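You operate a simulated robot arm through the tools that you are given. There is no shell and no other tool. Be economical: measure what you need, move in short steps, check, and stop when the job is done.

Carry out the task below with a simulated robot arm. There is one attempt and no reset: what you move stays moved.

## Task
Clear the blue place onto the serving tray.
Fine: tip all the cold coffee from the orange cup into the blue bowl, stand cup and bowl on the tray, and put the salt back in its well. The wet cup marks bare wood. Spill no more than 8 ml a pour or dip. China and glass break when dropped, knocked or squeezed. Drop and topple nothing.

It is judged by the outcome, as a careful person would: the job done as asked, and still so three seconds after it is handed in. It fails if anything else is knocked over, pushed out of place, dropped, spilled or broken.

## Robot
A 7-joint arm with a two-finger parallel gripper, fixed in place. Base frame: the origin is at the foot of the arm, x ahead of it, y to its left, z up. Units: m, degrees, N and s.
Its first joint turns from -115.0 to 115.0 degrees. Payload 3.91 kg.
The tool frame sits at the grasp point between the pads (the TCP): z along the fingers, y along the line on which they close. The tips reach 0.03 m beyond it. The gripper opens to 0.11 m. The fingers are 0.02 m wide and 0.01 m thick; the gripper's body (0.048 by 0.112 m) begins 0.055 m behind the TCP.
Orientation is that of the tool frame in the base frame, as a unit quaternion [x, y, z, w]. With the fingers straight down and closing along the base's y, the tool's x points along the base's -x, its y along +y and its z along -z.

## Interface
- The arm moves only by the tool arm_command. Its argument "steps" is text: rows parted by semicolons, each of 7 numbers parted by spaces: the shift along the base's x, y, z in m, then the turn, a rotation vector about the base's x, y, z in degrees, then the opening, from 0 (shut) to 1 (fully open). In form: tx ty tz wx wy wz fingers; .... A call has 1 to 12 rows; each row is the pose to reach, as a shift and turn from the pose commanded when the call began. Rows are played at 5 a second. More than 0.05 m and 8.6 degrees between two rows, or a gripper value outside its range, and nothing of the call is played. Where a pose cannot be reached the arm comes as near as it can. A force on the tool above 40 N (or 10 N above the force at the start of the call, whichever is more), or a blocked arm, ends the call early, and 0.2 s more pass. Each finger travels about 0.108 m/s and halts on what it meets, pressing with about 44 N; the grip force reading is that of the motor and also rises with nothing between the fingers. The clock runs only during rows and for 0.2 s after the last one: add rows that repeat a pose to give the fingers time. It gives the time, the measured TCP pose, the force on the tool (base axes), the opening and the grip force at its end, in the units of the frame above (readings bear some noise).
- Cameras (640 x 400 px; columns grow to the right, rows downward): "scene" is fixed at [0.4006, -0.6476, 1.4715]; the picture's right is [0.99, 0.11, 0.00], its down [0.11, -0.97, -0.23] and it looks along [-0.03, 0.23, -0.97] (base axes); focal length 269 px, centre (320, 200). "wrist" rides on the gripper at [0.072, 0.017, -0.103] in the tool frame; the picture's right is [-0.23, 0.97, 0.00], its down [-0.76, -0.18, -0.62] and it looks along [-0.61, -0.14, 0.78] (tool axes); focal length 222 px, centre (320, 200). There is no depth. A picture from a camera that has moved, and an enlarged one, comes with that camera's place and axes in the base frame and with its lens.
- capture(camera): a new picture of that camera. It takes no simulated time.
- raise_lower(by): slides the trunk up (or, below 0, down) by that many m; the arm rides with it, the base frame stays. It gives what a move gives, with no picture.
- inspect(camera, box): a new picture of the part [left, top, right, bottom] of that camera's present view, enlarged. It takes no simulated time.
- hand_in(): hands the job in; it is judged then, once.

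Go step by step. Nothing tells you positions but the pictures and the camera data: compare them with the known pose of the tool, close in by small moves and look again before you grip or let go. The budget is 120 turns and 68 pictures, counting those below and the enlarged ones. Unless the task says otherwise, let go and move clear before handing in, and close with one line.

The tools are called after "Emit:" by a JSON object that holds its "name" and its "arguments". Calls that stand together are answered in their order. arm_command: Moves the arm, as the interface text tells. Its arguments: {"type":"object","properties":{"steps":{"type":"string"}},"required":["steps"]} The other tools are called the same way: raise_lower (by) slides the trunk up or down; capture (camera) takes a picture; inspect (camera, box) takes an enlarged picture of a part of a camera's view; hand_in () hands the job in.

At the start:

```text
time_s: 0.0
tcp_pos: [0.2637, -0.3882, 1.0903]
orientation: [0.0, 1.0, 0.001, -0.001]
force: [0.5, -0.5, -0.3]
finger_gap: 0.1102
gripper_force: 0.1
trunk travel left (down, up): [-0.675, 0.315]
```

scene: 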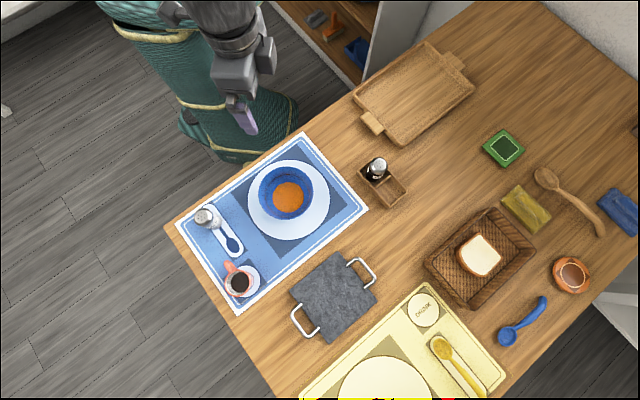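
wrist: 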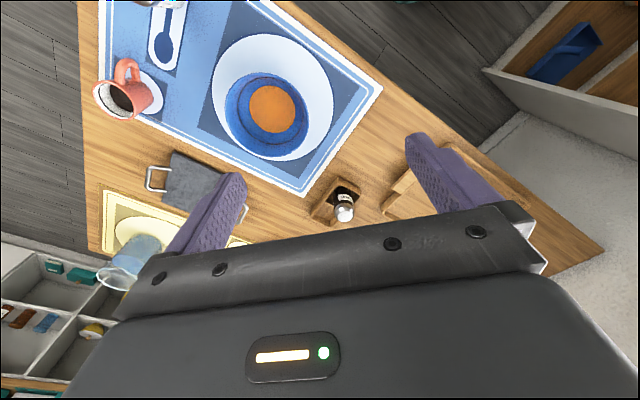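

I see the blue place with the bowl on a plate, the salt shaker, a spoon, and the orange cup on a saucer. The tray is top right, with the caddy holding the pepper between them. I'll look closer before moving.

Emit:
{"name": "inspect", "arguments": {"camera": "scene", "box": [160, 120, 400, 320]}}

Emit:
{"name": "inspect", "arguments": {"camera": "scene", "box": [330, 20, 490, 220]}}

Emit:
{"name": "inspect", "arguments": {"camera": "wrist", "box": [80, 0, 400, 200]}}

```text
2.00 times, centred on (280, 220) of scene
camera zoom: at [0.4006, -0.6476, 1.4715], right [0.99, 0.11, 0.0], down [0.11, -0.97, -0.23], along [-0.03, 0.23, -0.97], focal length 538 px, centre (400, 160)
```

zoom: 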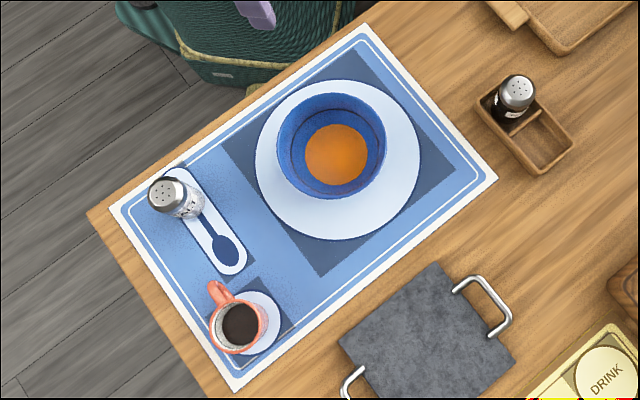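

```text
2.00 times, centred on (410, 120) of scene
camera zoom: at [0.4006, -0.6476, 1.4715], right [0.99, 0.11, 0.0], down [0.11, -0.97, -0.23], along [-0.03, 0.23, -0.97], focal length 538 px, centre (140, 360)
```

zoom: 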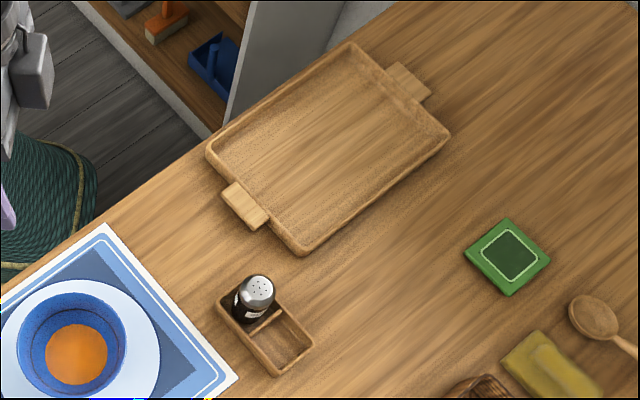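

```text
2.00 times, centred on (240, 100) of wrist
camera zoom: at [0.1903, -0.3718, 1.1937], right [0.23, 0.97, 0.0], down [0.76, -0.18, 0.62], along [0.61, -0.14, -0.78], focal length 444 px, centre (480, 400)
```

zoom: 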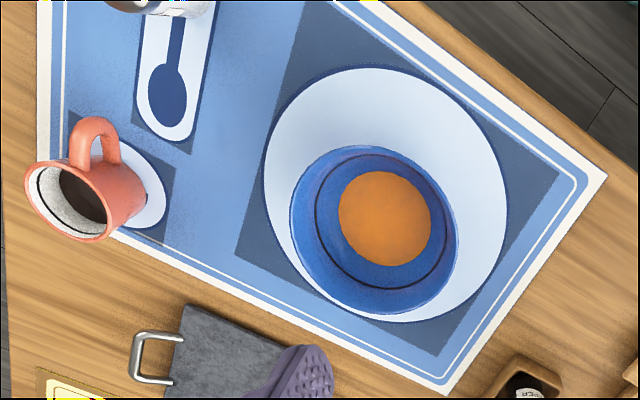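

The two views triangulate the table top at z≈0.75, not 0.46, with the cup at about (0.215,-0.71), the salt at about (0.10,-0.57) and the bowl at about (0.29,-0.41). I'll hover above the salt, yawed to match the caddy, and look again.

Emit:
{"name": "arm_command", "arguments": {"steps": "-0.027 -0.03 -0.02 0 0 -8 1; -0.054 -0.06 -0.04 0 0 -16 1; -0.081 -0.09 -0.06 0 0 -24 1; -0.108 -0.12 -0.08 0 0 -32 1; -0.135 -0.15 -0.1 0 0 -40 1; -0.162 -0.18 -0.12 0 0 -43 1; -0.162 -0.18 -0.12 0 0 -43 1"}}

Emit:
{"name": "capture", "arguments": {"camera": "wrist"}}

```text
time_s: 1.6
tcp_pos: [0.0999, -0.5714, 0.9682]
orientation: [0.368, 0.93, 0.001, 0.0]
force: [0.2, 0.1, -0.8]
finger_gap: 0.11
gripper_force: 0.1
trunk travel left (down, up): [-0.675, 0.315]
```

```text
62 pictures are left
camera wrist: at [0.0572, -0.5081, 1.0729], right [0.83, 0.56, 0.0], down [0.43, -0.65, 0.62], along [0.35, -0.52, -0.78], focal length 222 px, centre (320, 200)
```

wrist: 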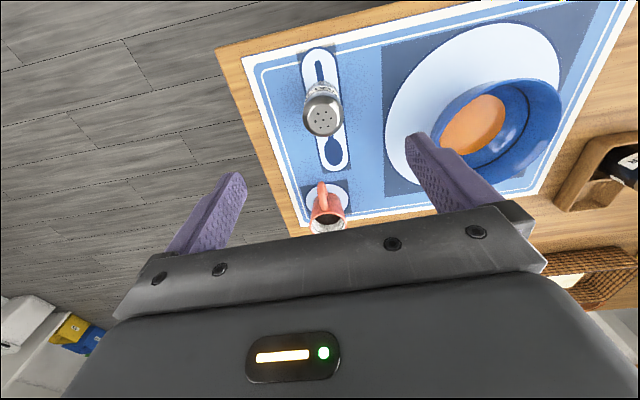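

The salt top sits at about (0.104,-0.570,0.831). Before gripping, I'll test my reach above the caddy well and look at it.

Emit:
{"name": "arm_command", "arguments": {"steps": "0.047 0.013 0 0 0 0 1; 0.094 0.026 0 0 0 0 1; 0.141 0.039 0 0 0 0 1; 0.188 0.052 0 0 0 0 1; 0.235 0.065 0 0 0 0 1; 0.282 0.078 0 0 0 0 1; 0.329 0.091 0 0 0 0 1; 0.376 0.104 -0.01 0 0 0 1; 0.423 0.117 -0.03 0 0 0 1; 0.468 0.133 -0.05 0 0 0 1; 0.468 0.133 -0.05 0 0 0 1"}}

Emit:
{"name": "capture", "arguments": {"camera": "wrist"}}

```text
refused: row 9 steps farther than a row can; nothing moved
```

```text
61 pictures are left
camera wrist: at [0.0572, -0.5081, 1.0729], right [0.83, 0.56, 0.0], down [0.43, -0.65, 0.62], along [0.35, -0.52, -0.78], focal length 222 px, centre (320, 200)
```

wrist: 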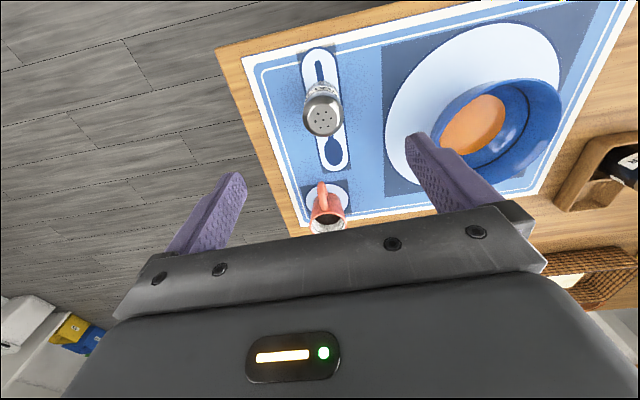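

The row step was slightly too large, so I'll repeat the move to the caddy with finer steps.

Emit:
{"name": "arm_command", "arguments": {"steps": "0.043 0.012 -0.005 0 0 0 1; 0.086 0.024 -0.01 0 0 0 1; 0.129 0.036 -0.015 0 0 0 1; 0.172 0.048 -0.02 0 0 0 1; 0.215 0.06 -0.025 0 0 0 1; 0.258 0.072 -0.03 0 0 0 1; 0.301 0.084 -0.035 0 0 0 1; 0.344 0.096 -0.04 0 0 0 1; 0.387 0.108 -0.045 0 0 0 1; 0.43 0.12 -0.05 0 0 0 1; 0.468 0.133 -0.05 0 0 0 1; 0.468 0.133 -0.05 0 0 0 1"}}

Emit:
{"name": "capture", "arguments": {"camera": "wrist"}}

```text
time_s: 4.2
tcp_pos: [0.5702, -0.435, 0.9203]
orientation: [0.368, 0.93, 0.0, 0.0]
force: [0.3, 0.3, -0.4]
finger_gap: 0.1102
gripper_force: 0.0
trunk travel left (down, up): [-0.675, 0.315]
```

```text
60 pictures are left
camera wrist: at [0.5272, -0.3736, 1.0243], right [0.83, 0.56, 0.0], down [0.44, -0.65, 0.62], along [0.35, -0.52, -0.78], focal length 222 px, centre (320, 200)
```

wrist: 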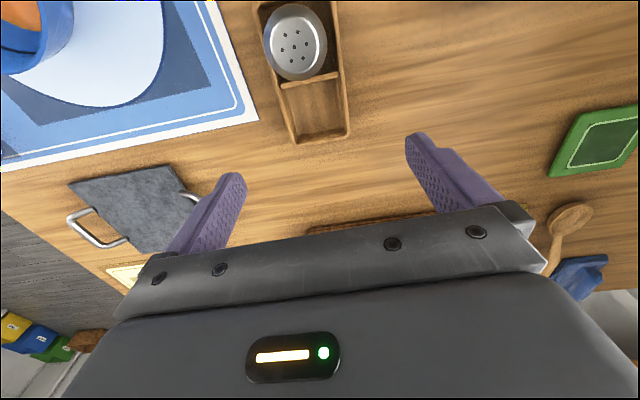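

I reached this spot with the tool straight down, so no tilt is needed. I'll enlarge the view of the well.

Emit:
{"name": "inspect", "arguments": {"camera": "wrist", "box": [220, 0, 400, 160]}}

```text
2.50 times, centred on (310, 80) of wrist
camera zoom: at [0.5272, -0.3736, 1.0243], right [0.83, 0.56, 0.0], down [0.44, -0.65, 0.62], along [0.35, -0.52, -0.78], focal length 555 px, centre (345, 500)
```

zoom: 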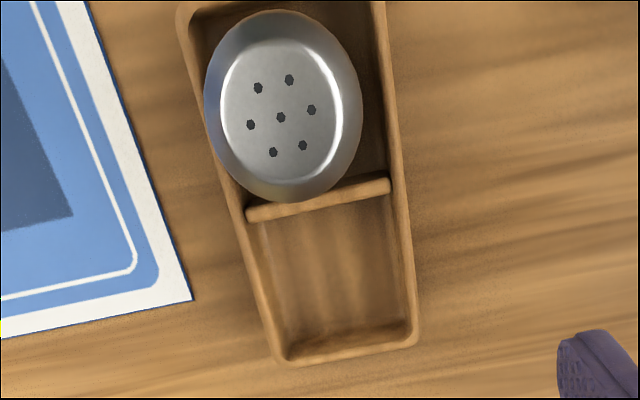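

Now I'll go back over the salt, to (0.104,-0.570), and look at it for alignment.

Emit:
{"name": "arm_command", "arguments": {"steps": "-0.043 -0.012 0 0 0 0 1; -0.086 -0.024 0 0 0 0 1; -0.129 -0.036 0 0 0 0 1; -0.172 -0.048 0 0 0 0 1; -0.215 -0.06 0 0 0 0 1; -0.258 -0.072 0 0 0 0 1; -0.301 -0.084 0 0 0 0 1; -0.344 -0.096 0 0 0 0 1; -0.387 -0.108 0 0 0 0 1; -0.43 -0.12 0 0 0 0 1; -0.465 -0.134 -0.02 0 0 0 1; -0.465 -0.134 -0.03 0 0 0 1"}}

Emit:
{"name": "capture", "arguments": {"camera": "wrist"}}

Emit:
{"name": "inspect", "arguments": {"camera": "scene", "box": [350, 145, 420, 215]}}

```text
time_s: 6.8
tcp_pos: [0.1047, -0.5712, 0.8875]
orientation: [0.367, 0.93, 0.0, 0.0]
force: [0.1, -0.7, 0.0]
finger_gap: 0.1098
gripper_force: 0.0
trunk travel left (down, up): [-0.675, 0.315]
```

```text
58 pictures are left
camera wrist: at [0.0617, -0.5092, 0.9925], right [0.83, 0.56, 0.0], down [0.44, -0.65, 0.62], along [0.35, -0.52, -0.78], focal length 222 px, centre (320, 200)
```

wrist: 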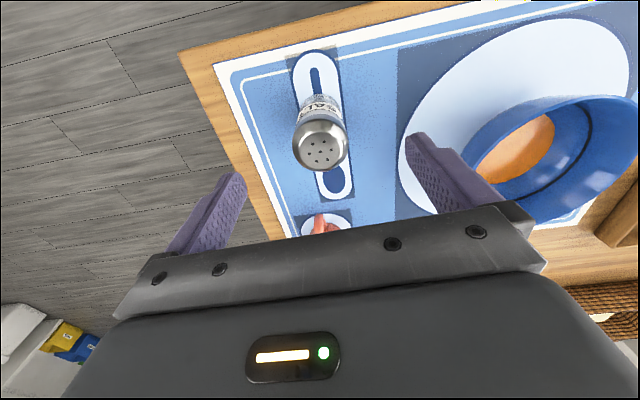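

```text
5.71 times, centred on (385, 180) of scene
camera zoom: at [0.4006, -0.6476, 1.4715], right [0.99, 0.11, 0.0], down [0.11, -0.97, -0.23], along [-0.03, 0.23, -0.97], focal length 1538 px, centre (-51, 314)
```

zoom: 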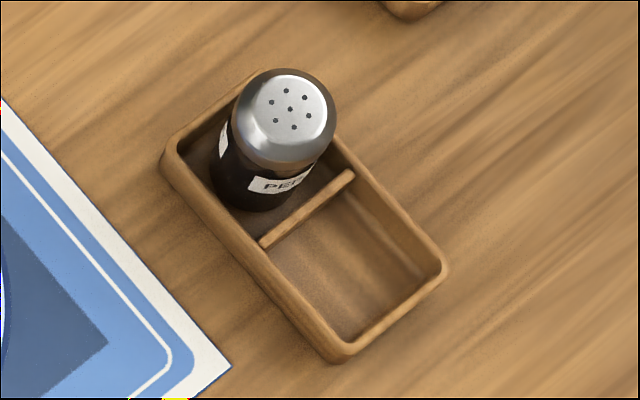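

The salt is centred under the tool. I'll descend to about z=0.806 and close gently.

Emit:
{"name": "arm_command", "arguments": {"steps": "0 0 -0.04 0 0 0 1; 0 0 -0.07 0 0 0 1; 0 0 -0.082 0 0 0 1; 0 0 -0.082 0 0 0 0.7; 0 0 -0.082 0 0 0 0.5; 0 0 -0.082 0 0 0 0.38; 0 0 -0.082 0 0 0 0.38; 0 0 -0.082 0 0 0 0.38"}}

Emit:
{"name": "capture", "arguments": {"camera": "wrist"}}

```text
time_s: 8.6
tcp_pos: [0.1044, -0.5695, 0.807]
orientation: [0.367, 0.93, 0.001, 0.0]
force: [-0.5, 0.2, -0.1]
finger_gap: 0.0434
gripper_force: 44.2
trunk travel left (down, up): [-0.675, 0.315]
```

```text
56 pictures are left
camera wrist: at [0.062, -0.5073, 0.9116], right [0.83, 0.56, 0.0], down [0.44, -0.65, 0.62], along [0.35, -0.52, -0.78], focal length 222 px, centre (320, 200)
```

wrist: 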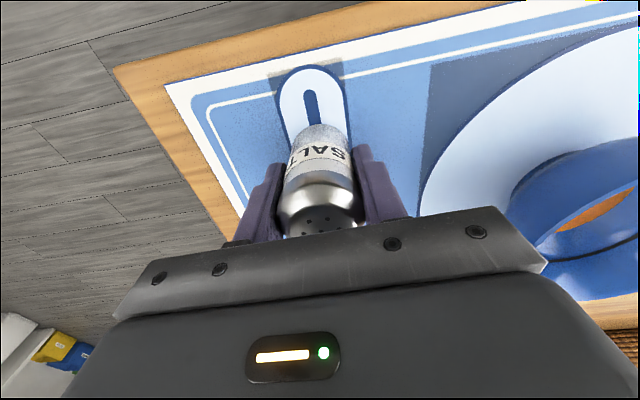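

The salt is held, with a gap of 0.043. I'll lift it and carry it above the well at (0.562,-0.4375).

Emit:
{"name": "arm_command", "arguments": {"steps": "0 0 0.04 0 0 0 0.38; 0 0 0.08 0 0 0 0.38; 0.03 0.008 0.115 0 0 0 0.38; 0.075 0.021 0.115 0 0 0 0.38; 0.12 0.034 0.115 0 0 0 0.38; 0.165 0.047 0.115 0 0 0 0.38; 0.21 0.06 0.115 0 0 0 0.38; 0.255 0.073 0.115 0 0 0 0.38; 0.3 0.086 0.115 0 0 0 0.38; 0.345 0.1 0.115 0 0 0 0.38; 0.39 0.113 0.115 0 0 0 0.38; 0.43 0.125 0.115 0 0 0 0.38"}}

Emit:
{"name": "arm_command", "arguments": {"steps": "0.014 0.004 0 0 0 0 0.38; 0.0276 0.007 0 0 0 0 0.38; 0.0276 0.007 -0.02 0 0 0 0.38; 0.0276 0.007 -0.03 0 0 0 0.38; 0.0276 0.007 -0.03 0 0 0 0.38"}}

Emit:
{"name": "capture", "arguments": {"camera": "wrist"}}

Emit:
{"name": "inspect", "arguments": {"camera": "scene", "box": [350, 145, 420, 215]}}

```text
time_s: 11.2
tcp_pos: [0.5361, -0.4469, 0.922]
orientation: [0.366, 0.931, 0.0, -0.001]
force: [0.0, -0.1, -0.1]
finger_gap: 0.0434
gripper_force: 44.5
trunk travel left (down, up): [-0.675, 0.315]
```

```text
time_s: 12.4
tcp_pos: [0.5619, -0.4387, 0.8915]
orientation: [0.366, 0.931, 0.0, 0.0]
force: [0.7, -0.2, -1.2]
finger_gap: 0.0432
gripper_force: 43.5
trunk travel left (down, up): [-0.675, 0.315]
```

```text
55 pictures are left
camera wrist: at [0.5196, -0.3765, 0.9964], right [0.83, 0.56, 0.0], down [0.44, -0.65, 0.62], along [0.35, -0.52, -0.78], focal length 222 px, centre (320, 200)
```

wrist: 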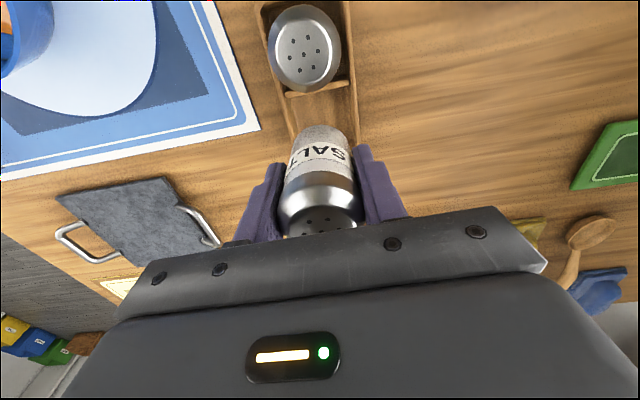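

```text
5.71 times, centred on (385, 180) of scene
camera zoom: at [0.4006, -0.6476, 1.4715], right [0.99, 0.11, 0.0], down [0.11, -0.97, -0.23], along [-0.03, 0.23, -0.97], focal length 1538 px, centre (-51, 314)
```

zoom: 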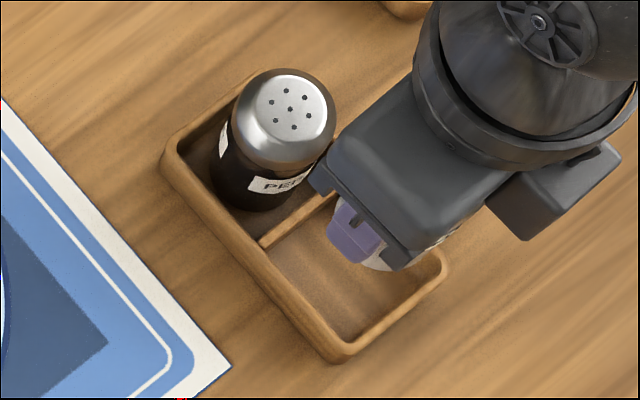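

The salt is centred laterally over the well. I'll lower it most of the way, then creep down to feel for contact.

Emit:
{"name": "arm_command", "arguments": {"steps": "0 0.001 -0.03 0 0 0 0.38; 0 0.001 -0.055 0 0 0 0.38; 0 0.001 -0.07 0 0 0 0.38; 0 0.001 -0.075 0 0 0 0.38; 0 0.001 -0.075 0 0 0 0.38"}}

Emit:
{"name": "inspect", "arguments": {"camera": "wrist", "box": [230, 0, 410, 250]}}

Emit:
{"name": "inspect", "arguments": {"camera": "scene", "box": [350, 145, 420, 215]}}

```text
time_s: 13.6
tcp_pos: [0.564, -0.4364, 0.8165]
orientation: [0.366, 0.931, 0.0, 0.0]
force: [0.8, -0.6, -1.5]
finger_gap: 0.043
gripper_force: 43.8
trunk travel left (down, up): [-0.675, 0.315]
```

```text
1.60 times, centred on (320, 125) of wrist
camera zoom: at [0.52, -0.3747, 0.9212], right [0.83, 0.56, 0.0], down [0.44, -0.65, 0.62], along [0.35, -0.52, -0.78], focal length 355 px, centre (320, 320)
```

zoom: 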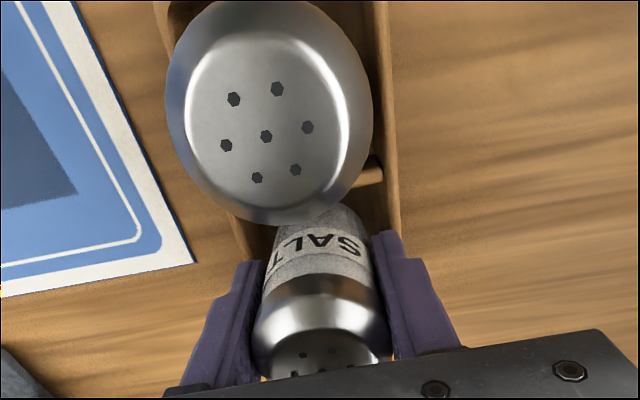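

```text
5.71 times, centred on (385, 180) of scene
camera zoom: at [0.4006, -0.6476, 1.4715], right [0.99, 0.11, 0.0], down [0.11, -0.97, -0.23], along [-0.03, 0.23, -0.97], focal length 1538 px, centre (-51, 314)
```

zoom: 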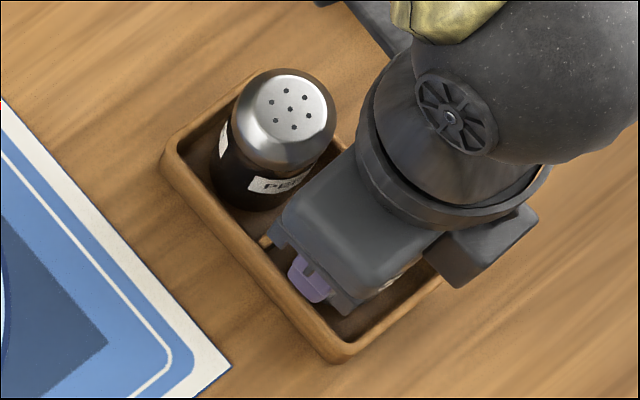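

It's well aligned and hanging about 1 cm up, so I'll creep down in small steps.

Emit:
{"name": "arm_command", "arguments": {"steps": "-0.001 0 -0.002 0 0 0 0.38; -0.001 0 -0.004 0 0 0 0.38; -0.001 0 -0.006 0 0 0 0.38; -0.001 0 -0.0075 0 0 0 0.38; -0.001 0 -0.0075 0 0 0 0.38"}}

```text
time_s: 14.8
tcp_pos: [0.5611, -0.4363, 0.8104]
orientation: [0.367, 0.93, -0.001, 0.0]
force: [-0.9, -0.6, 6.4]
finger_gap: 0.0429
gripper_force: 44.4
trunk travel left (down, up): [-0.675, 0.315]
```

I felt contact at z=0.810. I'll ease up 1 mm, open just a little and lift straight off.

Emit:
{"name": "arm_command", "arguments": {"steps": "0 0 0.001 0 0 0 0.38; 0 0 0.001 0 0 0 0.43; 0 0 0.001 0 0 0 0.47; 0 0 0.001 0 0 0 0.47; 0 0 0.01 0 0 0 0.5; 0 0 0.03 0 0 0 0.5; 0 0 0.06 0 0 0 0.6; 0 0 0.1 0 0 0 0.8; 0 0 0.12 0 0 0 1"}}

Emit:
{"name": "capture", "arguments": {"camera": "wrist"}}

```text
time_s: 16.8
tcp_pos: [0.5631, -0.4372, 0.9286]
orientation: [0.366, 0.931, 0.0, -0.001]
force: [0.2, 0.1, -0.4]
finger_gap: 0.11
gripper_force: 0.0
trunk travel left (down, up): [-0.675, 0.315]
```

```text
51 pictures are left
camera wrist: at [0.519, -0.375, 1.0339], right [0.83, 0.56, 0.0], down [0.44, -0.65, 0.62], along [0.35, -0.52, -0.78], focal length 222 px, centre (320, 200)
```

wrist: 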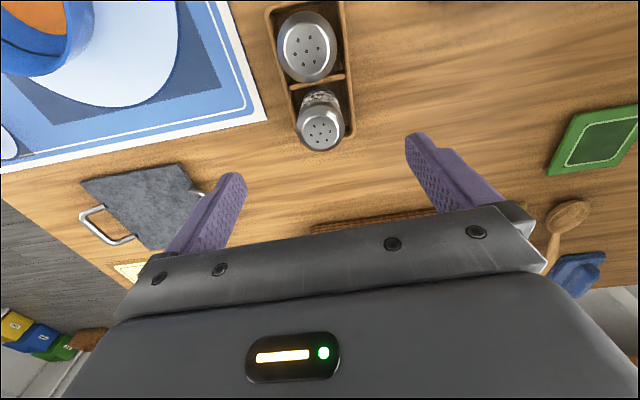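

The salt stands in its well. Now the cup: I'll look at the hand's shape in the scene view, to plan a side grip.

Emit:
{"name": "inspect", "arguments": {"camera": "scene", "box": [300, 60, 460, 220]}}

```text
2.50 times, centred on (380, 140) of scene
camera zoom: at [0.4006, -0.6476, 1.4715], right [0.99, 0.11, 0.0], down [0.11, -0.97, -0.23], along [-0.03, 0.23, -0.97], focal length 673 px, centre (170, 350)
```

zoom: 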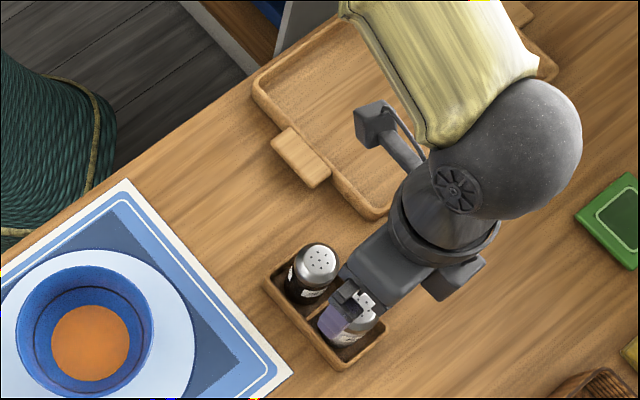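

The camera box sticks out on the tool's +x side, so for a sideways grip I need +x facing up. That means flipping the yaw, which I'll do in the air while moving toward the cup.

Emit:
{"name": "arm_command", "arguments": {"steps": "-0.02 -0.01 0.03 0 0 8 1; -0.05 -0.02 0.06 0 0 16 1; -0.08 -0.03 0.08 0 0 24 1; -0.115 -0.04 0.1 0 0 32 1; -0.15 -0.05 0.1 0 0 40 1; -0.185 -0.06 0.1 0 0 48 1; -0.22 -0.07 0.1 0 0 56 1; -0.255 -0.08 0.1 0 0 64 1; -0.29 -0.09 0.1 0 0 72 1; -0.325 -0.1 0.1 0 0 80 1; -0.36 -0.11 0.1 0 0 88 1; -0.38 -0.12 0.1 0 0 96 1"}}

Emit:
{"name": "arm_command", "arguments": {"steps": "0 0 0 0 0 8 1; 0 0 0 0 0 16 1; 0 0 0 0 0 24 1; 0 0 0 0 0 32 1; 0 0 0 0 0 40 1; 0 0 0 0 0 48 1; 0 0 0 0 0 56 1; 0 0 0 0 0 64 1; 0 0 0 0 0 72 1; 0 0 0 0 0 80 1; 0 0 0 0 0 80 1"}}

```text
time_s: 19.4
tcp_pos: [0.1809, -0.557, 1.0277]
orientation: [-0.447, 0.894, 0.002, -0.001]
force: [-0.4, 0.2, 0.7]
finger_gap: 0.11
gripper_force: 0.1
trunk travel left (down, up): [-0.675, 0.315]
```

```text
time_s: 21.8
tcp_pos: [0.1826, -0.5577, 1.029]
orientation: [0.917, -0.399, 0.0, 0.001]
force: [-0.2, -0.4, 0.2]
finger_gap: 0.1103
gripper_force: 0.0
trunk travel left (down, up): [-0.675, 0.315]
```

The flip works. Now I'll pitch the tool toward horizontal, fingers heading outward toward the cup, staying high up.

Emit:
{"name": "arm_command", "arguments": {"steps": "-0.005 -0.005 0 -5.8 -5.5 0 1; -0.01 -0.01 0 -11.6 -11 0 1; -0.015 -0.015 0 -17.4 -16.5 0 1; -0.02 -0.02 0 -23.2 -22 0 1; -0.025 -0.025 0 -29 -27.5 0 1; -0.03 -0.03 0 -34.8 -33 0 1; -0.035 -0.035 0 -40.6 -38.5 0 1; -0.04 -0.04 0 -46.4 -44 0 1; -0.045 -0.045 0 -51 -48 0 1; -0.045 -0.045 0 -51 -48 0 1"}}

Emit:
{"name": "capture", "arguments": {"camera": "wrist"}}

Emit:
{"name": "capture", "arguments": {"camera": "scene"}}

```text
time_s: 24.0
tcp_pos: [0.1382, -0.6016, 1.0294]
orientation: [0.751, -0.326, 0.528, 0.226]
force: [-0.5, -0.6, -0.1]
finger_gap: 0.1101
gripper_force: 0.0
out of reach, approached as far as the arm can: row 1, 2, 3, 4, 5, 6
trunk travel left (down, up): [-0.675, 0.315]
```

```text
49 pictures are left
camera wrist: at [0.0736, -0.5598, 1.1342], right [-0.76, -0.61, -0.22], down [-0.45, 0.74, -0.5], along [0.47, -0.29, -0.84], focal length 222 px, centre (320, 200)
```

wrist: 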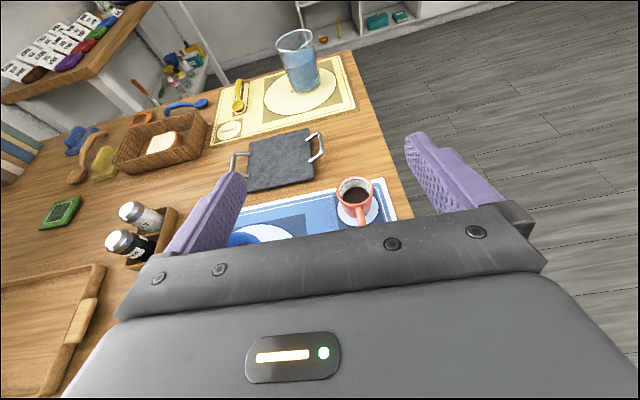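

```text
48 pictures are left
```

scene: 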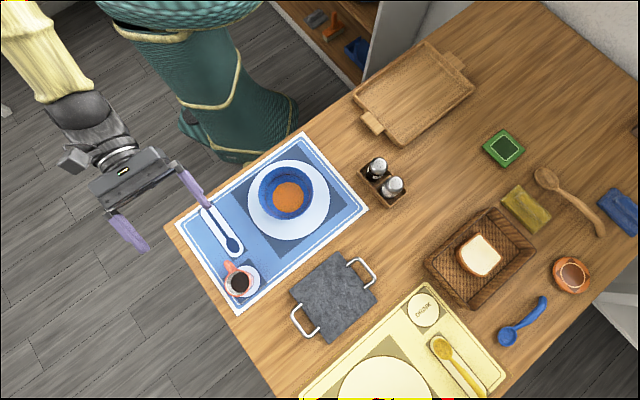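

The pitch worked. The cup is seen with its handle toward the gripper; I'll enlarge it to measure it exactly.

Emit:
{"name": "inspect", "arguments": {"camera": "wrist", "box": [300, 150, 420, 230]}}

Emit:
{"name": "inspect", "arguments": {"camera": "scene", "box": [200, 245, 280, 315]}}

```text
5.00 times, centred on (360, 190) of wrist
camera zoom: at [0.0736, -0.5598, 1.1342], right [-0.76, -0.61, -0.22], down [-0.45, 0.74, -0.5], along [0.47, -0.29, -0.84], focal length 1111 px, centre (120, 250)
```

zoom: 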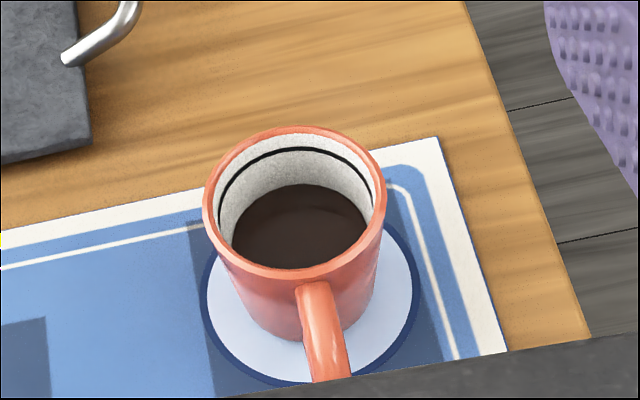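

```text
5.71 times, centred on (240, 280) of scene
camera zoom: at [0.4006, -0.6476, 1.4715], right [0.99, 0.11, 0.0], down [0.11, -0.97, -0.23], along [-0.03, 0.23, -0.97], focal length 1538 px, centre (777, -257)
```

zoom: 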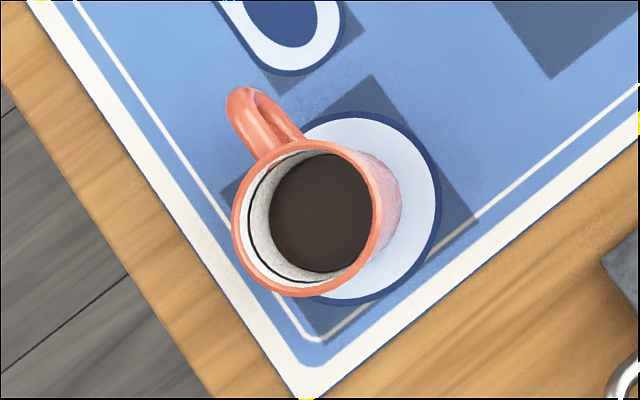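

I put the cup rim centre at (0.213,-0.714), top z 0.813, with the handle pointing straight at the palm. I'll descend to a standoff behind it.

Emit:
{"name": "arm_command", "arguments": {"steps": "-0.003 -0.004 -0.045 0 0 0 1; -0.006 -0.008 -0.09 0 0 0 1; -0.009 -0.012 -0.135 0 0 0 1; -0.013 -0.018 -0.18 0 0 0 1; -0.013 -0.018 -0.205 0 0 0 1; -0.013 -0.018 -0.205 0 0 0 1"}}

Emit:
{"name": "capture", "arguments": {"camera": "wrist"}}

```text
time_s: 25.4
tcp_pos: [0.1245, -0.6205, 0.8256]
orientation: [0.75, -0.328, 0.527, 0.228]
force: [0.1, 0.3, 0.5]
finger_gap: 0.1101
gripper_force: 0.1
trunk travel left (down, up): [-0.675, 0.315]
```

```text
45 pictures are left
camera wrist: at [0.0602, -0.5799, 0.9297], right [-0.76, -0.61, -0.22], down [-0.45, 0.74, -0.5], along [0.47, -0.29, -0.84], focal length 222 px, centre (320, 200)
```

wrist: 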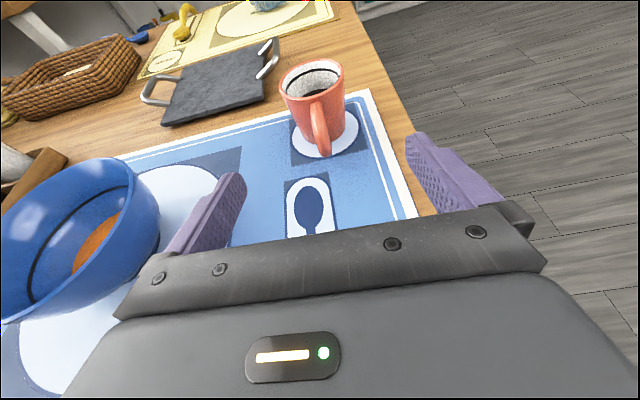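

I'll lower to grip height and move halfway in, then check.

Emit:
{"name": "arm_command", "arguments": {"steps": "0 0 -0.03 0 0 0 1; 0.016 -0.017 -0.03 0 0 0 1; 0.032 -0.034 -0.03 0 0 0 1; 0.047 -0.051 -0.03 0 0 0 1; 0.047 -0.051 -0.03 0 0 0 1"}}

Emit:
{"name": "capture", "arguments": {"camera": "wrist"}}

Emit:
{"name": "inspect", "arguments": {"camera": "scene", "box": [180, 220, 280, 310]}}

```text
time_s: 26.6
tcp_pos: [0.1711, -0.6713, 0.7948]
orientation: [0.751, -0.327, 0.527, 0.227]
force: [0.9, -0.7, -0.2]
finger_gap: 0.1101
gripper_force: 0.1
trunk travel left (down, up): [-0.675, 0.315]
```

```text
44 pictures are left
camera wrist: at [0.1064, -0.6299, 0.8983], right [-0.76, -0.61, -0.22], down [-0.45, 0.74, -0.5], along [0.47, -0.29, -0.84], focal length 222 px, centre (320, 200)
```

wrist: 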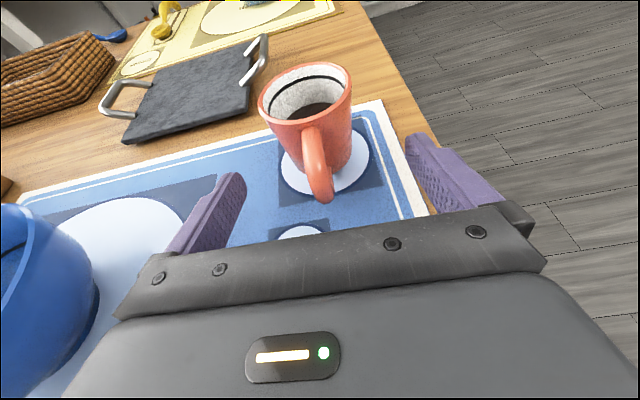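

```text
4.44 times, centred on (230, 265) of scene
camera zoom: at [0.4006, -0.6476, 1.4715], right [0.99, 0.11, 0.0], down [0.11, -0.97, -0.23], along [-0.03, 0.23, -0.97], focal length 1196 px, centre (720, -89)
```

zoom: 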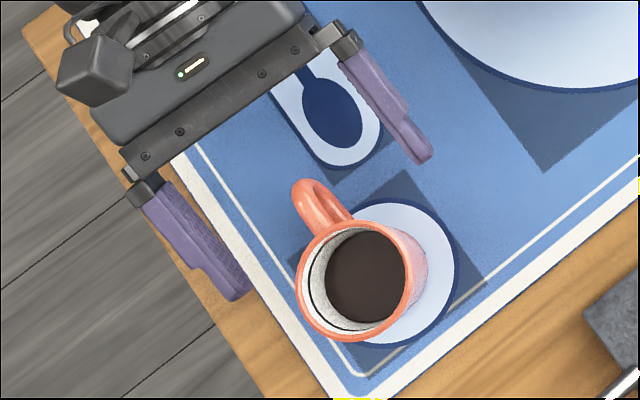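

It's well centred laterally, with the cup axis about 62 mm ahead. I'll advance 44 mm, which keeps the handle clear of the palm.

Emit:
{"name": "arm_command", "arguments": {"steps": "0.01 -0.011 0 0 0 0 1; 0.02 -0.022 0 0 0 0 1; 0.03 -0.032 0 0 0 0 1; 0.03 -0.032 0 0 0 0 1"}}

Emit:
{"name": "capture", "arguments": {"camera": "wrist"}}

Emit:
{"name": "inspect", "arguments": {"camera": "scene", "box": [180, 220, 280, 310]}}

```text
time_s: 27.6
tcp_pos: [0.2022, -0.7033, 0.7948]
orientation: [0.751, -0.327, 0.527, 0.226]
force: [0.2, -0.3, -0.3]
finger_gap: 0.1101
gripper_force: 0.1
trunk travel left (down, up): [-0.675, 0.315]
```

```text
42 pictures are left
camera wrist: at [0.1383, -0.6617, 0.8985], right [-0.76, -0.61, -0.22], down [-0.45, 0.74, -0.5], along [0.47, -0.29, -0.84], focal length 222 px, centre (320, 200)
```

wrist: 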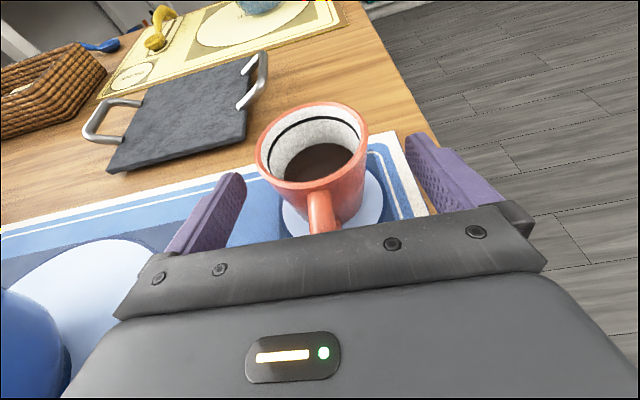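

```text
4.44 times, centred on (230, 265) of scene
camera zoom: at [0.4006, -0.6476, 1.4715], right [0.99, 0.11, 0.0], down [0.11, -0.97, -0.23], along [-0.03, 0.23, -0.97], focal length 1196 px, centre (720, -89)
```

zoom: 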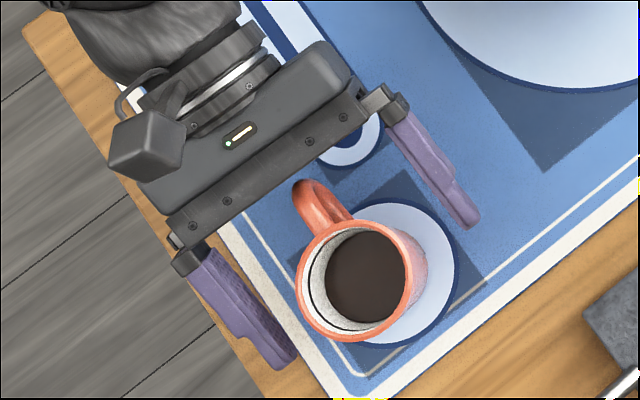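

The cup is between the pads with the handle clear. I'll close gently.

Emit:
{"name": "arm_command", "arguments": {"steps": "0 0 0 0 0 0 0.85; 0 0 0 0 0 0 0.72; 0 0 0 0 0 0 0.64; 0 0 0 0 0 0 0.58; 0 0 0 0 0 0 0.55; 0 0 0 0 0 0 0.55"}}

```text
time_s: 29.0
tcp_pos: [0.2023, -0.7038, 0.7925]
orientation: [0.751, -0.326, 0.527, 0.226]
force: [0.8, -1.1, -0.4]
finger_gap: 0.0603
gripper_force: 0.0
trunk travel left (down, up): [-0.675, 0.315]
```

Emit:
{"name": "arm_command", "arguments": {"steps": "0 0 0 0 0 0 0.53; 0 0 0 0 0 0 0.51; 0 0 0 0 0 0 0.49; 0 0 0 0 0 0 0.47; 0 0 0 0 0 0 0.47"}}

Emit:
{"name": "capture", "arguments": {"camera": "wrist"}}

```text
time_s: 30.2
tcp_pos: [0.2017, -0.7013, 0.794]
orientation: [0.751, -0.327, 0.527, 0.227]
force: [-0.6, -0.2, 0.3]
finger_gap: 0.0572
gripper_force: 43.9
trunk travel left (down, up): [-0.675, 0.315]
```

```text
40 pictures are left
camera wrist: at [0.1381, -0.6615, 0.8985], right [-0.76, -0.61, -0.22], down [-0.45, 0.74, -0.5], along [0.47, -0.29, -0.84], focal length 222 px, centre (320, 200)
```

wrist: 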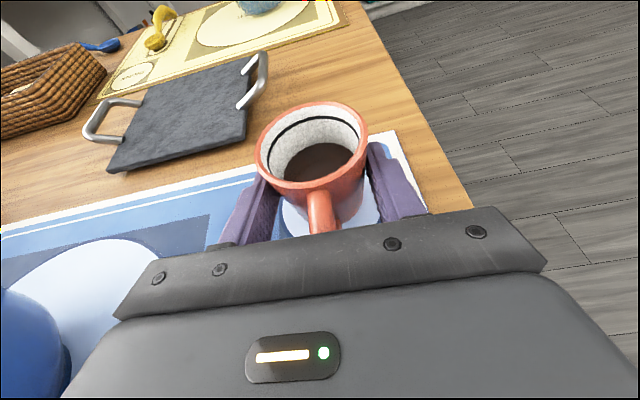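

The cup is held, with a gap of 57 mm. Corrected triangulation puts the bowl centre at (0.291,-0.483), rim z≈0.815. I'll lift the cup slowly.

Emit:
{"name": "arm_command", "arguments": {"steps": "0 0 0.004 0 0 0 0.47; 0 0 0.012 0 0 0 0.47; 0 0 0.025 0 0 0 0.47; 0 0 0.042 0 0 0 0.47; 0 0 0.06 0 0 0 0.47; 0 0 0.08 0 0 0 0.47; 0 0 0.097 0 0 0 0.47; 0 0 0.108 0 0 0 0.47; 0 0 0.112 0 0 0 0.47; 0 0 0.112 0 0 0 0.47"}}

Emit:
{"name": "capture", "arguments": {"camera": "wrist"}}

```text
time_s: 32.4
tcp_pos: [0.201, -0.7033, 0.9065]
orientation: [0.751, -0.326, 0.528, 0.226]
force: [0.2, -0.4, -1.7]
finger_gap: 0.0569
gripper_force: 44.0
trunk travel left (down, up): [-0.675, 0.315]
```

```text
39 pictures are left
camera wrist: at [0.1376, -0.6621, 1.0108], right [-0.76, -0.61, -0.22], down [-0.45, 0.74, -0.5], along [0.47, -0.29, -0.84], focal length 222 px, centre (320, 200)
```

wrist: 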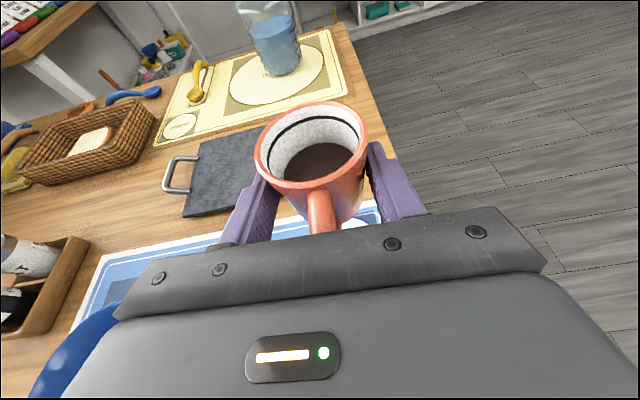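

The cup is up and steady. I'll carry it gently over to the bowl's far-left side.

Emit:
{"name": "arm_command", "arguments": {"steps": "0.003 0.007 0 0 0 0 0.47; 0.010 0.023 0 0 0 0 0.47; 0.021 0.05 0 0 0 0 0.47; 0.034 0.08 0 0 0 0 0.47; 0.048 0.113 0 0 0 0 0.47; 0.062 0.146 0 0 0 0 0.47; 0.076 0.179 0 0 0 0 0.47; 0.089 0.21 0 0 0 0 0.47; 0.1 0.236 0 0 0 0 0.47; 0.108 0.255 0 0 0 0 0.47; 0.1125 0.265 0 0 0 0 0.47; 0.113 0.2665 0 0 0 0 0.47"}}

Emit:
{"name": "capture", "arguments": {"camera": "wrist"}}

Emit:
{"name": "inspect", "arguments": {"camera": "scene", "box": [210, 120, 370, 260]}}

```text
time_s: 35.0
tcp_pos: [0.315, -0.4364, 0.907]
orientation: [0.751, -0.327, 0.527, 0.226]
force: [0.6, -1.0, -1.9]
finger_gap: 0.0573
gripper_force: 44.1
trunk travel left (down, up): [-0.675, 0.315]
```

```text
38 pictures are left
camera wrist: at [0.2508, -0.3958, 1.0105], right [-0.76, -0.61, -0.22], down [-0.45, 0.74, -0.5], along [0.47, -0.29, -0.84], focal length 222 px, centre (320, 200)
```

wrist: 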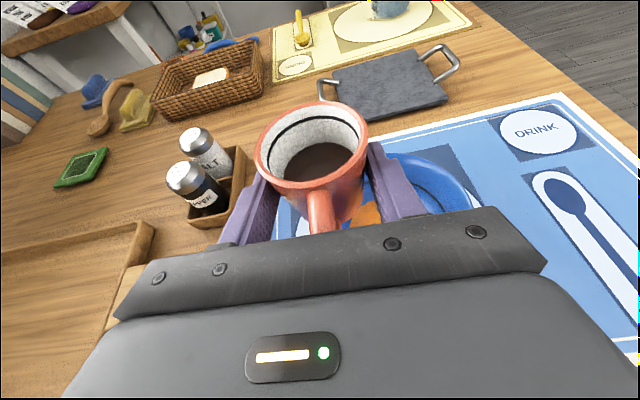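

```text
2.86 times, centred on (290, 190) of scene
camera zoom: at [0.4006, -0.6476, 1.4715], right [0.99, 0.11, 0.0], down [0.11, -0.97, -0.23], along [-0.03, 0.23, -0.97], focal length 769 px, centre (406, 229)
```

zoom: 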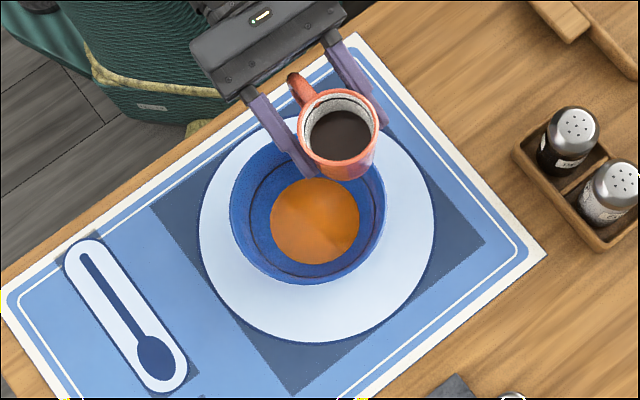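

The lip is over the bowl. I'll start tilting to 32° about the approach axis while lowering, before the coffee should reach the lip.

Emit:
{"name": "arm_command", "arguments": {"steps": "0.0009 0.0008 -0.004 2.75 -2.91 0 0.47; 0.0017 0.0016 -0.0076 5.49 -5.82 0 0.47; 0.0023 0.0022 -0.0113 8.24 -8.72 0 0.47; 0.0028 0.0027 -0.0149 10.98 -11.63 0 0.47; 0.0032 0.003 -0.0185 13.73 -14.54 0 0.47; 0.0035 0.0033 -0.022 16.46 -17.45 0 0.47; 0.0036 0.0034 -0.0256 19.21 -20.36 0 0.47; 0.0036 0.0034 -0.0291 21.95 -23.26 0 0.47; 0.0036 0.0034 -0.0291 21.95 -23.26 0 0.47"}}

Emit:
{"name": "capture", "arguments": {"camera": "wrist"}}

Emit:
{"name": "inspect", "arguments": {"camera": "scene", "box": [210, 120, 370, 260]}}

```text
time_s: 37.0
tcp_pos: [0.318, -0.4341, 0.8774]
orientation: [0.659, -0.46, 0.595, 0.01]
force: [0.0, -0.1, -2.0]
finger_gap: 0.0572
gripper_force: 43.9
trunk travel left (down, up): [-0.675, 0.315]
```

```text
36 pictures are left
camera wrist: at [0.2155, -0.4277, 0.9571], right [-0.57, -0.43, -0.7], down [-0.27, 0.9, -0.33], along [0.77, 0.0, -0.63], focal length 222 px, centre (320, 200)
```

wrist: 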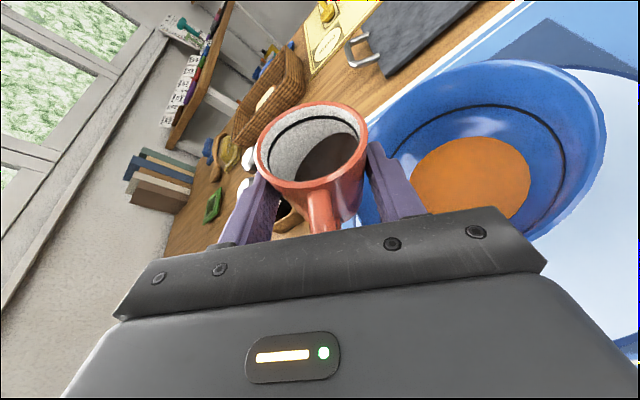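

```text
2.86 times, centred on (290, 190) of scene
camera zoom: at [0.4006, -0.6476, 1.4715], right [0.99, 0.11, 0.0], down [0.11, -0.97, -0.23], along [-0.03, 0.23, -0.97], focal length 769 px, centre (406, 229)
```

zoom: 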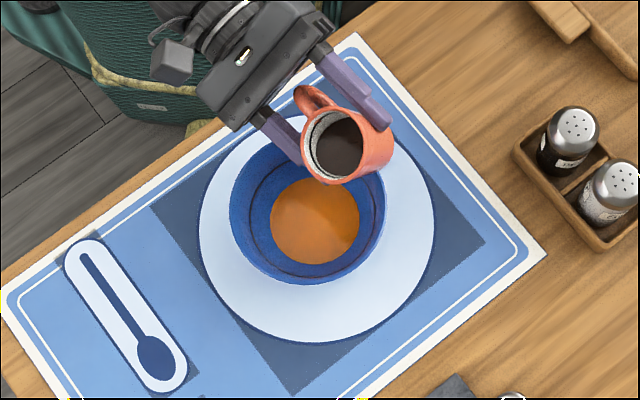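

The roll is working and the coffee is near the lip, which is over the bowl's interior. I'll pour slowly on to 60°.

Emit:
{"name": "arm_command", "arguments": {"steps": "-0.0002 -0.0002 0.0019 2.74 -2.91 0 0.47; -0.0004 -0.0004 0.0037 5.49 -5.82 0 0.47; -0.0009 -0.0008 0.0056 8.23 -8.72 0 0.47; -0.0015 -0.0014 0.0074 10.98 -11.63 0 0.47; -0.0022 -0.0021 0.009 13.72 -14.54 0 0.47; -0.003 -0.0028 0.0107 16.46 -17.45 0 0.47; -0.004 -0.0038 0.0122 19.21 -20.36 0 0.47; -0.004 -0.0038 0.0122 19.21 -20.36 0 0.47; -0.004 -0.0038 0.0122 19.21 -20.36 0 0.47; -0.004 -0.0038 0.0122 19.21 -20.36 0 0.47"}}

Emit:
{"name": "inspect", "arguments": {"camera": "scene", "box": [210, 120, 370, 260]}}

```text
time_s: 39.2
tcp_pos: [0.3135, -0.4369, 0.89]
orientation: [0.537, -0.545, 0.618, -0.181]
force: [0.4, -1.3, -1.2]
finger_gap: 0.0572
gripper_force: 44.1
trunk travel left (down, up): [-0.675, 0.315]
```

```text
2.86 times, centred on (290, 190) of scene
camera zoom: at [0.4006, -0.6476, 1.4715], right [0.99, 0.11, 0.0], down [0.11, -0.97, -0.23], along [-0.03, 0.23, -0.97], focal length 769 px, centre (406, 229)
```

zoom: 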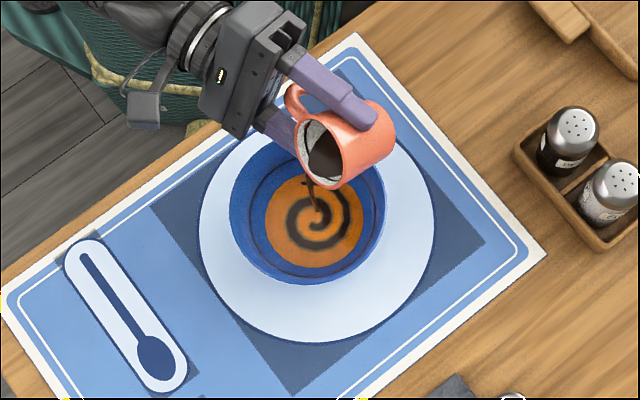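

The coffee is streaming neatly into the bowl. I'll continue to 88° with a pause.

Emit:
{"name": "arm_command", "arguments": {"steps": "-0.0011 -0.001 0.0018 2.74 -2.91 0 0.47; -0.0023 -0.0021 0.0035 5.49 -5.82 0 0.47; -0.0036 -0.0034 0.0052 8.23 -8.72 0 0.47; -0.005 -0.0047 0.0065 10.98 -11.63 0 0.47; -0.0065 -0.0061 0.0078 13.72 -14.54 0 0.47; -0.0081 -0.0076 0.009 16.46 -17.45 0 0.47; -0.0097 -0.0091 0.01 19.21 -20.36 0 0.47; -0.0097 -0.0091 0.01 19.21 -20.36 0 0.47; -0.0097 -0.0091 0.01 19.21 -20.36 0 0.47; -0.0097 -0.0091 0.01 19.21 -20.36 0 0.47; -0.0097 -0.0091 0.01 19.21 -20.36 0 0.47"}}

Emit:
{"name": "inspect", "arguments": {"camera": "scene", "box": [210, 120, 370, 260]}}

```text
time_s: 41.6
tcp_pos: [0.3034, -0.446, 0.8988]
orientation: [0.382, -0.601, 0.602, -0.36]
force: [0.9, 0.0, -0.8]
finger_gap: 0.0569
gripper_force: 44.2
trunk travel left (down, up): [-0.675, 0.315]
```

```text
2.86 times, centred on (290, 190) of scene
camera zoom: at [0.4006, -0.6476, 1.4715], right [0.99, 0.11, 0.0], down [0.11, -0.97, -0.23], along [-0.03, 0.23, -0.97], focal length 769 px, centre (406, 229)
```

zoom: 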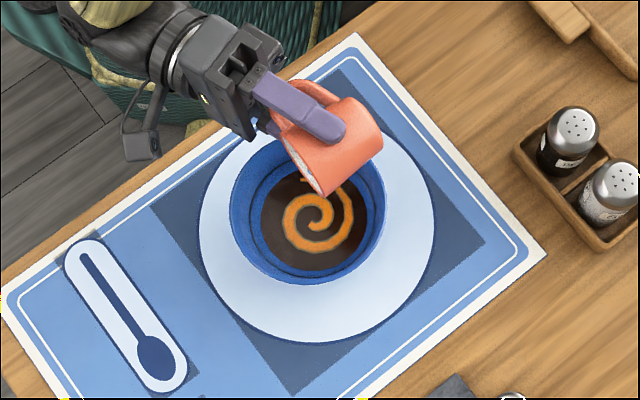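

The cup is nearly empty. I'll go to 116° and hold to drain it.

Emit:
{"name": "arm_command", "arguments": {"steps": "-0.0017 -0.0016 0.0014 2.74 -2.91 0 0.47; -0.0036 -0.0034 0.0025 5.49 -5.82 0 0.47; -0.0054 -0.0051 0.0035 8.23 -8.72 0 0.47; -0.0073 -0.0069 0.0043 10.98 -11.63 0 0.47; -0.0092 -0.0086 0.0049 13.72 -14.54 0 0.47; -0.0111 -0.0105 0.0053 16.46 -17.45 0 0.47; -0.0131 -0.0123 0.0056 19.21 -20.36 0 0.47; -0.0131 -0.0123 0.0056 19.21 -20.36 0 0.47; -0.0131 -0.0123 0.0056 19.21 -20.36 0 0.47; -0.0131 -0.0123 0.0056 19.21 -20.36 0 0.47; -0.0131 -0.0123 0.0056 19.21 -20.36 0 0.47; -0.0131 -0.0123 0.0056 19.21 -20.36 0 0.47"}}

Emit:
{"name": "capture", "arguments": {"camera": "wrist"}}

Emit:
{"name": "inspect", "arguments": {"camera": "scene", "box": [210, 120, 370, 260]}}

```text
time_s: 44.2
tcp_pos: [0.2897, -0.4594, 0.9055]
orientation: [-0.206, 0.619, -0.552, 0.519]
force: [-0.4, 0.4, -1.9]
finger_gap: 0.0569
gripper_force: 44.0
trunk travel left (down, up): [-0.675, 0.315]
```

```text
32 pictures are left
camera wrist: at [0.1764, -0.4644, 0.846], right [0.4, 0.49, -0.78], down [-0.31, 0.87, 0.38], along [0.86, 0.09, 0.5], focal length 222 px, centre (320, 200)
```

wrist: 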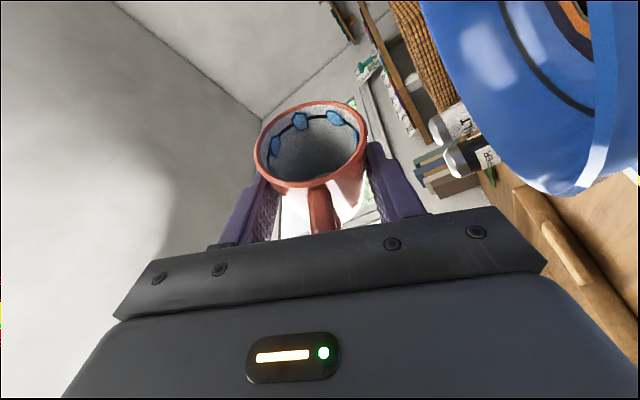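

```text
2.86 times, centred on (290, 190) of scene
camera zoom: at [0.4006, -0.6476, 1.4715], right [0.99, 0.11, 0.0], down [0.11, -0.97, -0.23], along [-0.03, 0.23, -0.97], focal length 769 px, centre (406, 229)
```

zoom: 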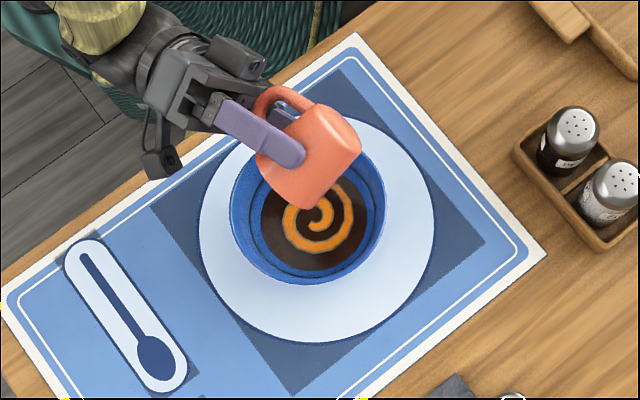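

The wrist view shows the cup empty and the bowl is below its line. I'll raise slightly and untilt the cup over the bowl.

Emit:
{"name": "arm_command", "arguments": {"steps": "0 0 0.008 0 0 0 0.47; 0 0 0.016 -5.49 5.82 0 0.47; 0.001 0.001 0.022 -10.98 11.63 0 0.47; 0.003 0.003 0.028 -16.46 17.45 0 0.47; 0.005 0.005 0.03 -21.95 23.26 0 0.47; 0.007 0.007 0.03 -27.44 29.08 0 0.47; 0.009 0.009 0.03 -32.93 34.9 0 0.47; 0.011 0.011 0.03 -38.42 40.71 0 0.47; 0.013 0.012 0.03 -43.9 46.53 0 0.47; 0.0146 0.0137 0.03 -49.39 52.34 0 0.47; 0.0146 0.0137 0.03 -54.88 58.16 0 0.47; 0.0146 0.0137 0.03 -60.37 63.98 0 0.47"}}

Emit:
{"name": "arm_command", "arguments": {"steps": "0 0 0 -5.49 5.82 0 0.47; 0 0 0 -10.98 11.63 0 0.47; 0 0 0 -16.46 17.45 0 0.47; 0 0 0 -19.2 20.35 0 0.47; 0 0 0 -19.2 20.35 0 0.47; 0 0 0 -19.2 20.35 0 0.47"}}

Emit:
{"name": "capture", "arguments": {"camera": "wrist"}}

Emit:
{"name": "inspect", "arguments": {"camera": "scene", "box": [330, 20, 490, 140]}}

```text
time_s: 46.8
tcp_pos: [0.3051, -0.4454, 0.9337]
orientation: [0.674, -0.445, 0.589, 0.039]
force: [0.8, -0.1, -1.6]
finger_gap: 0.057
gripper_force: 43.8
trunk travel left (down, up): [-0.675, 0.315]
```

```text
time_s: 48.2
tcp_pos: [0.3047, -0.445, 0.9342]
orientation: [0.751, -0.327, 0.527, 0.227]
force: [0.3, -0.4, -1.7]
finger_gap: 0.0571
gripper_force: 43.9
trunk travel left (down, up): [-0.675, 0.315]
```

```text
30 pictures are left
camera wrist: at [0.2413, -0.4037, 1.0396], right [-0.76, -0.61, -0.22], down [-0.45, 0.74, -0.5], along [0.47, -0.29, -0.84], focal length 222 px, centre (320, 200)
```

wrist: 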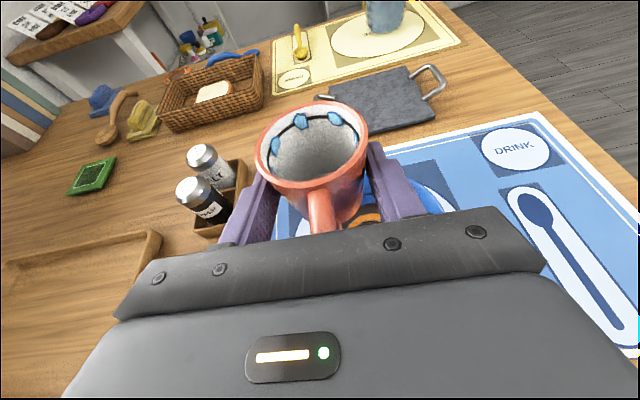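

```text
3.33 times, centred on (410, 80) of scene
camera zoom: at [0.4006, -0.6476, 1.4715], right [0.99, 0.11, 0.0], down [0.11, -0.97, -0.23], along [-0.03, 0.23, -0.97], focal length 897 px, centre (20, 600)
```

zoom: 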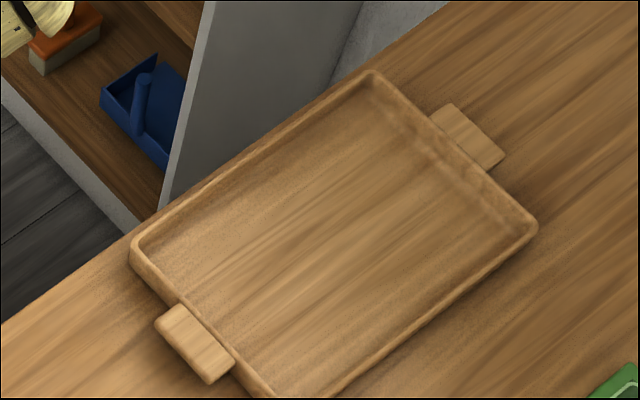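

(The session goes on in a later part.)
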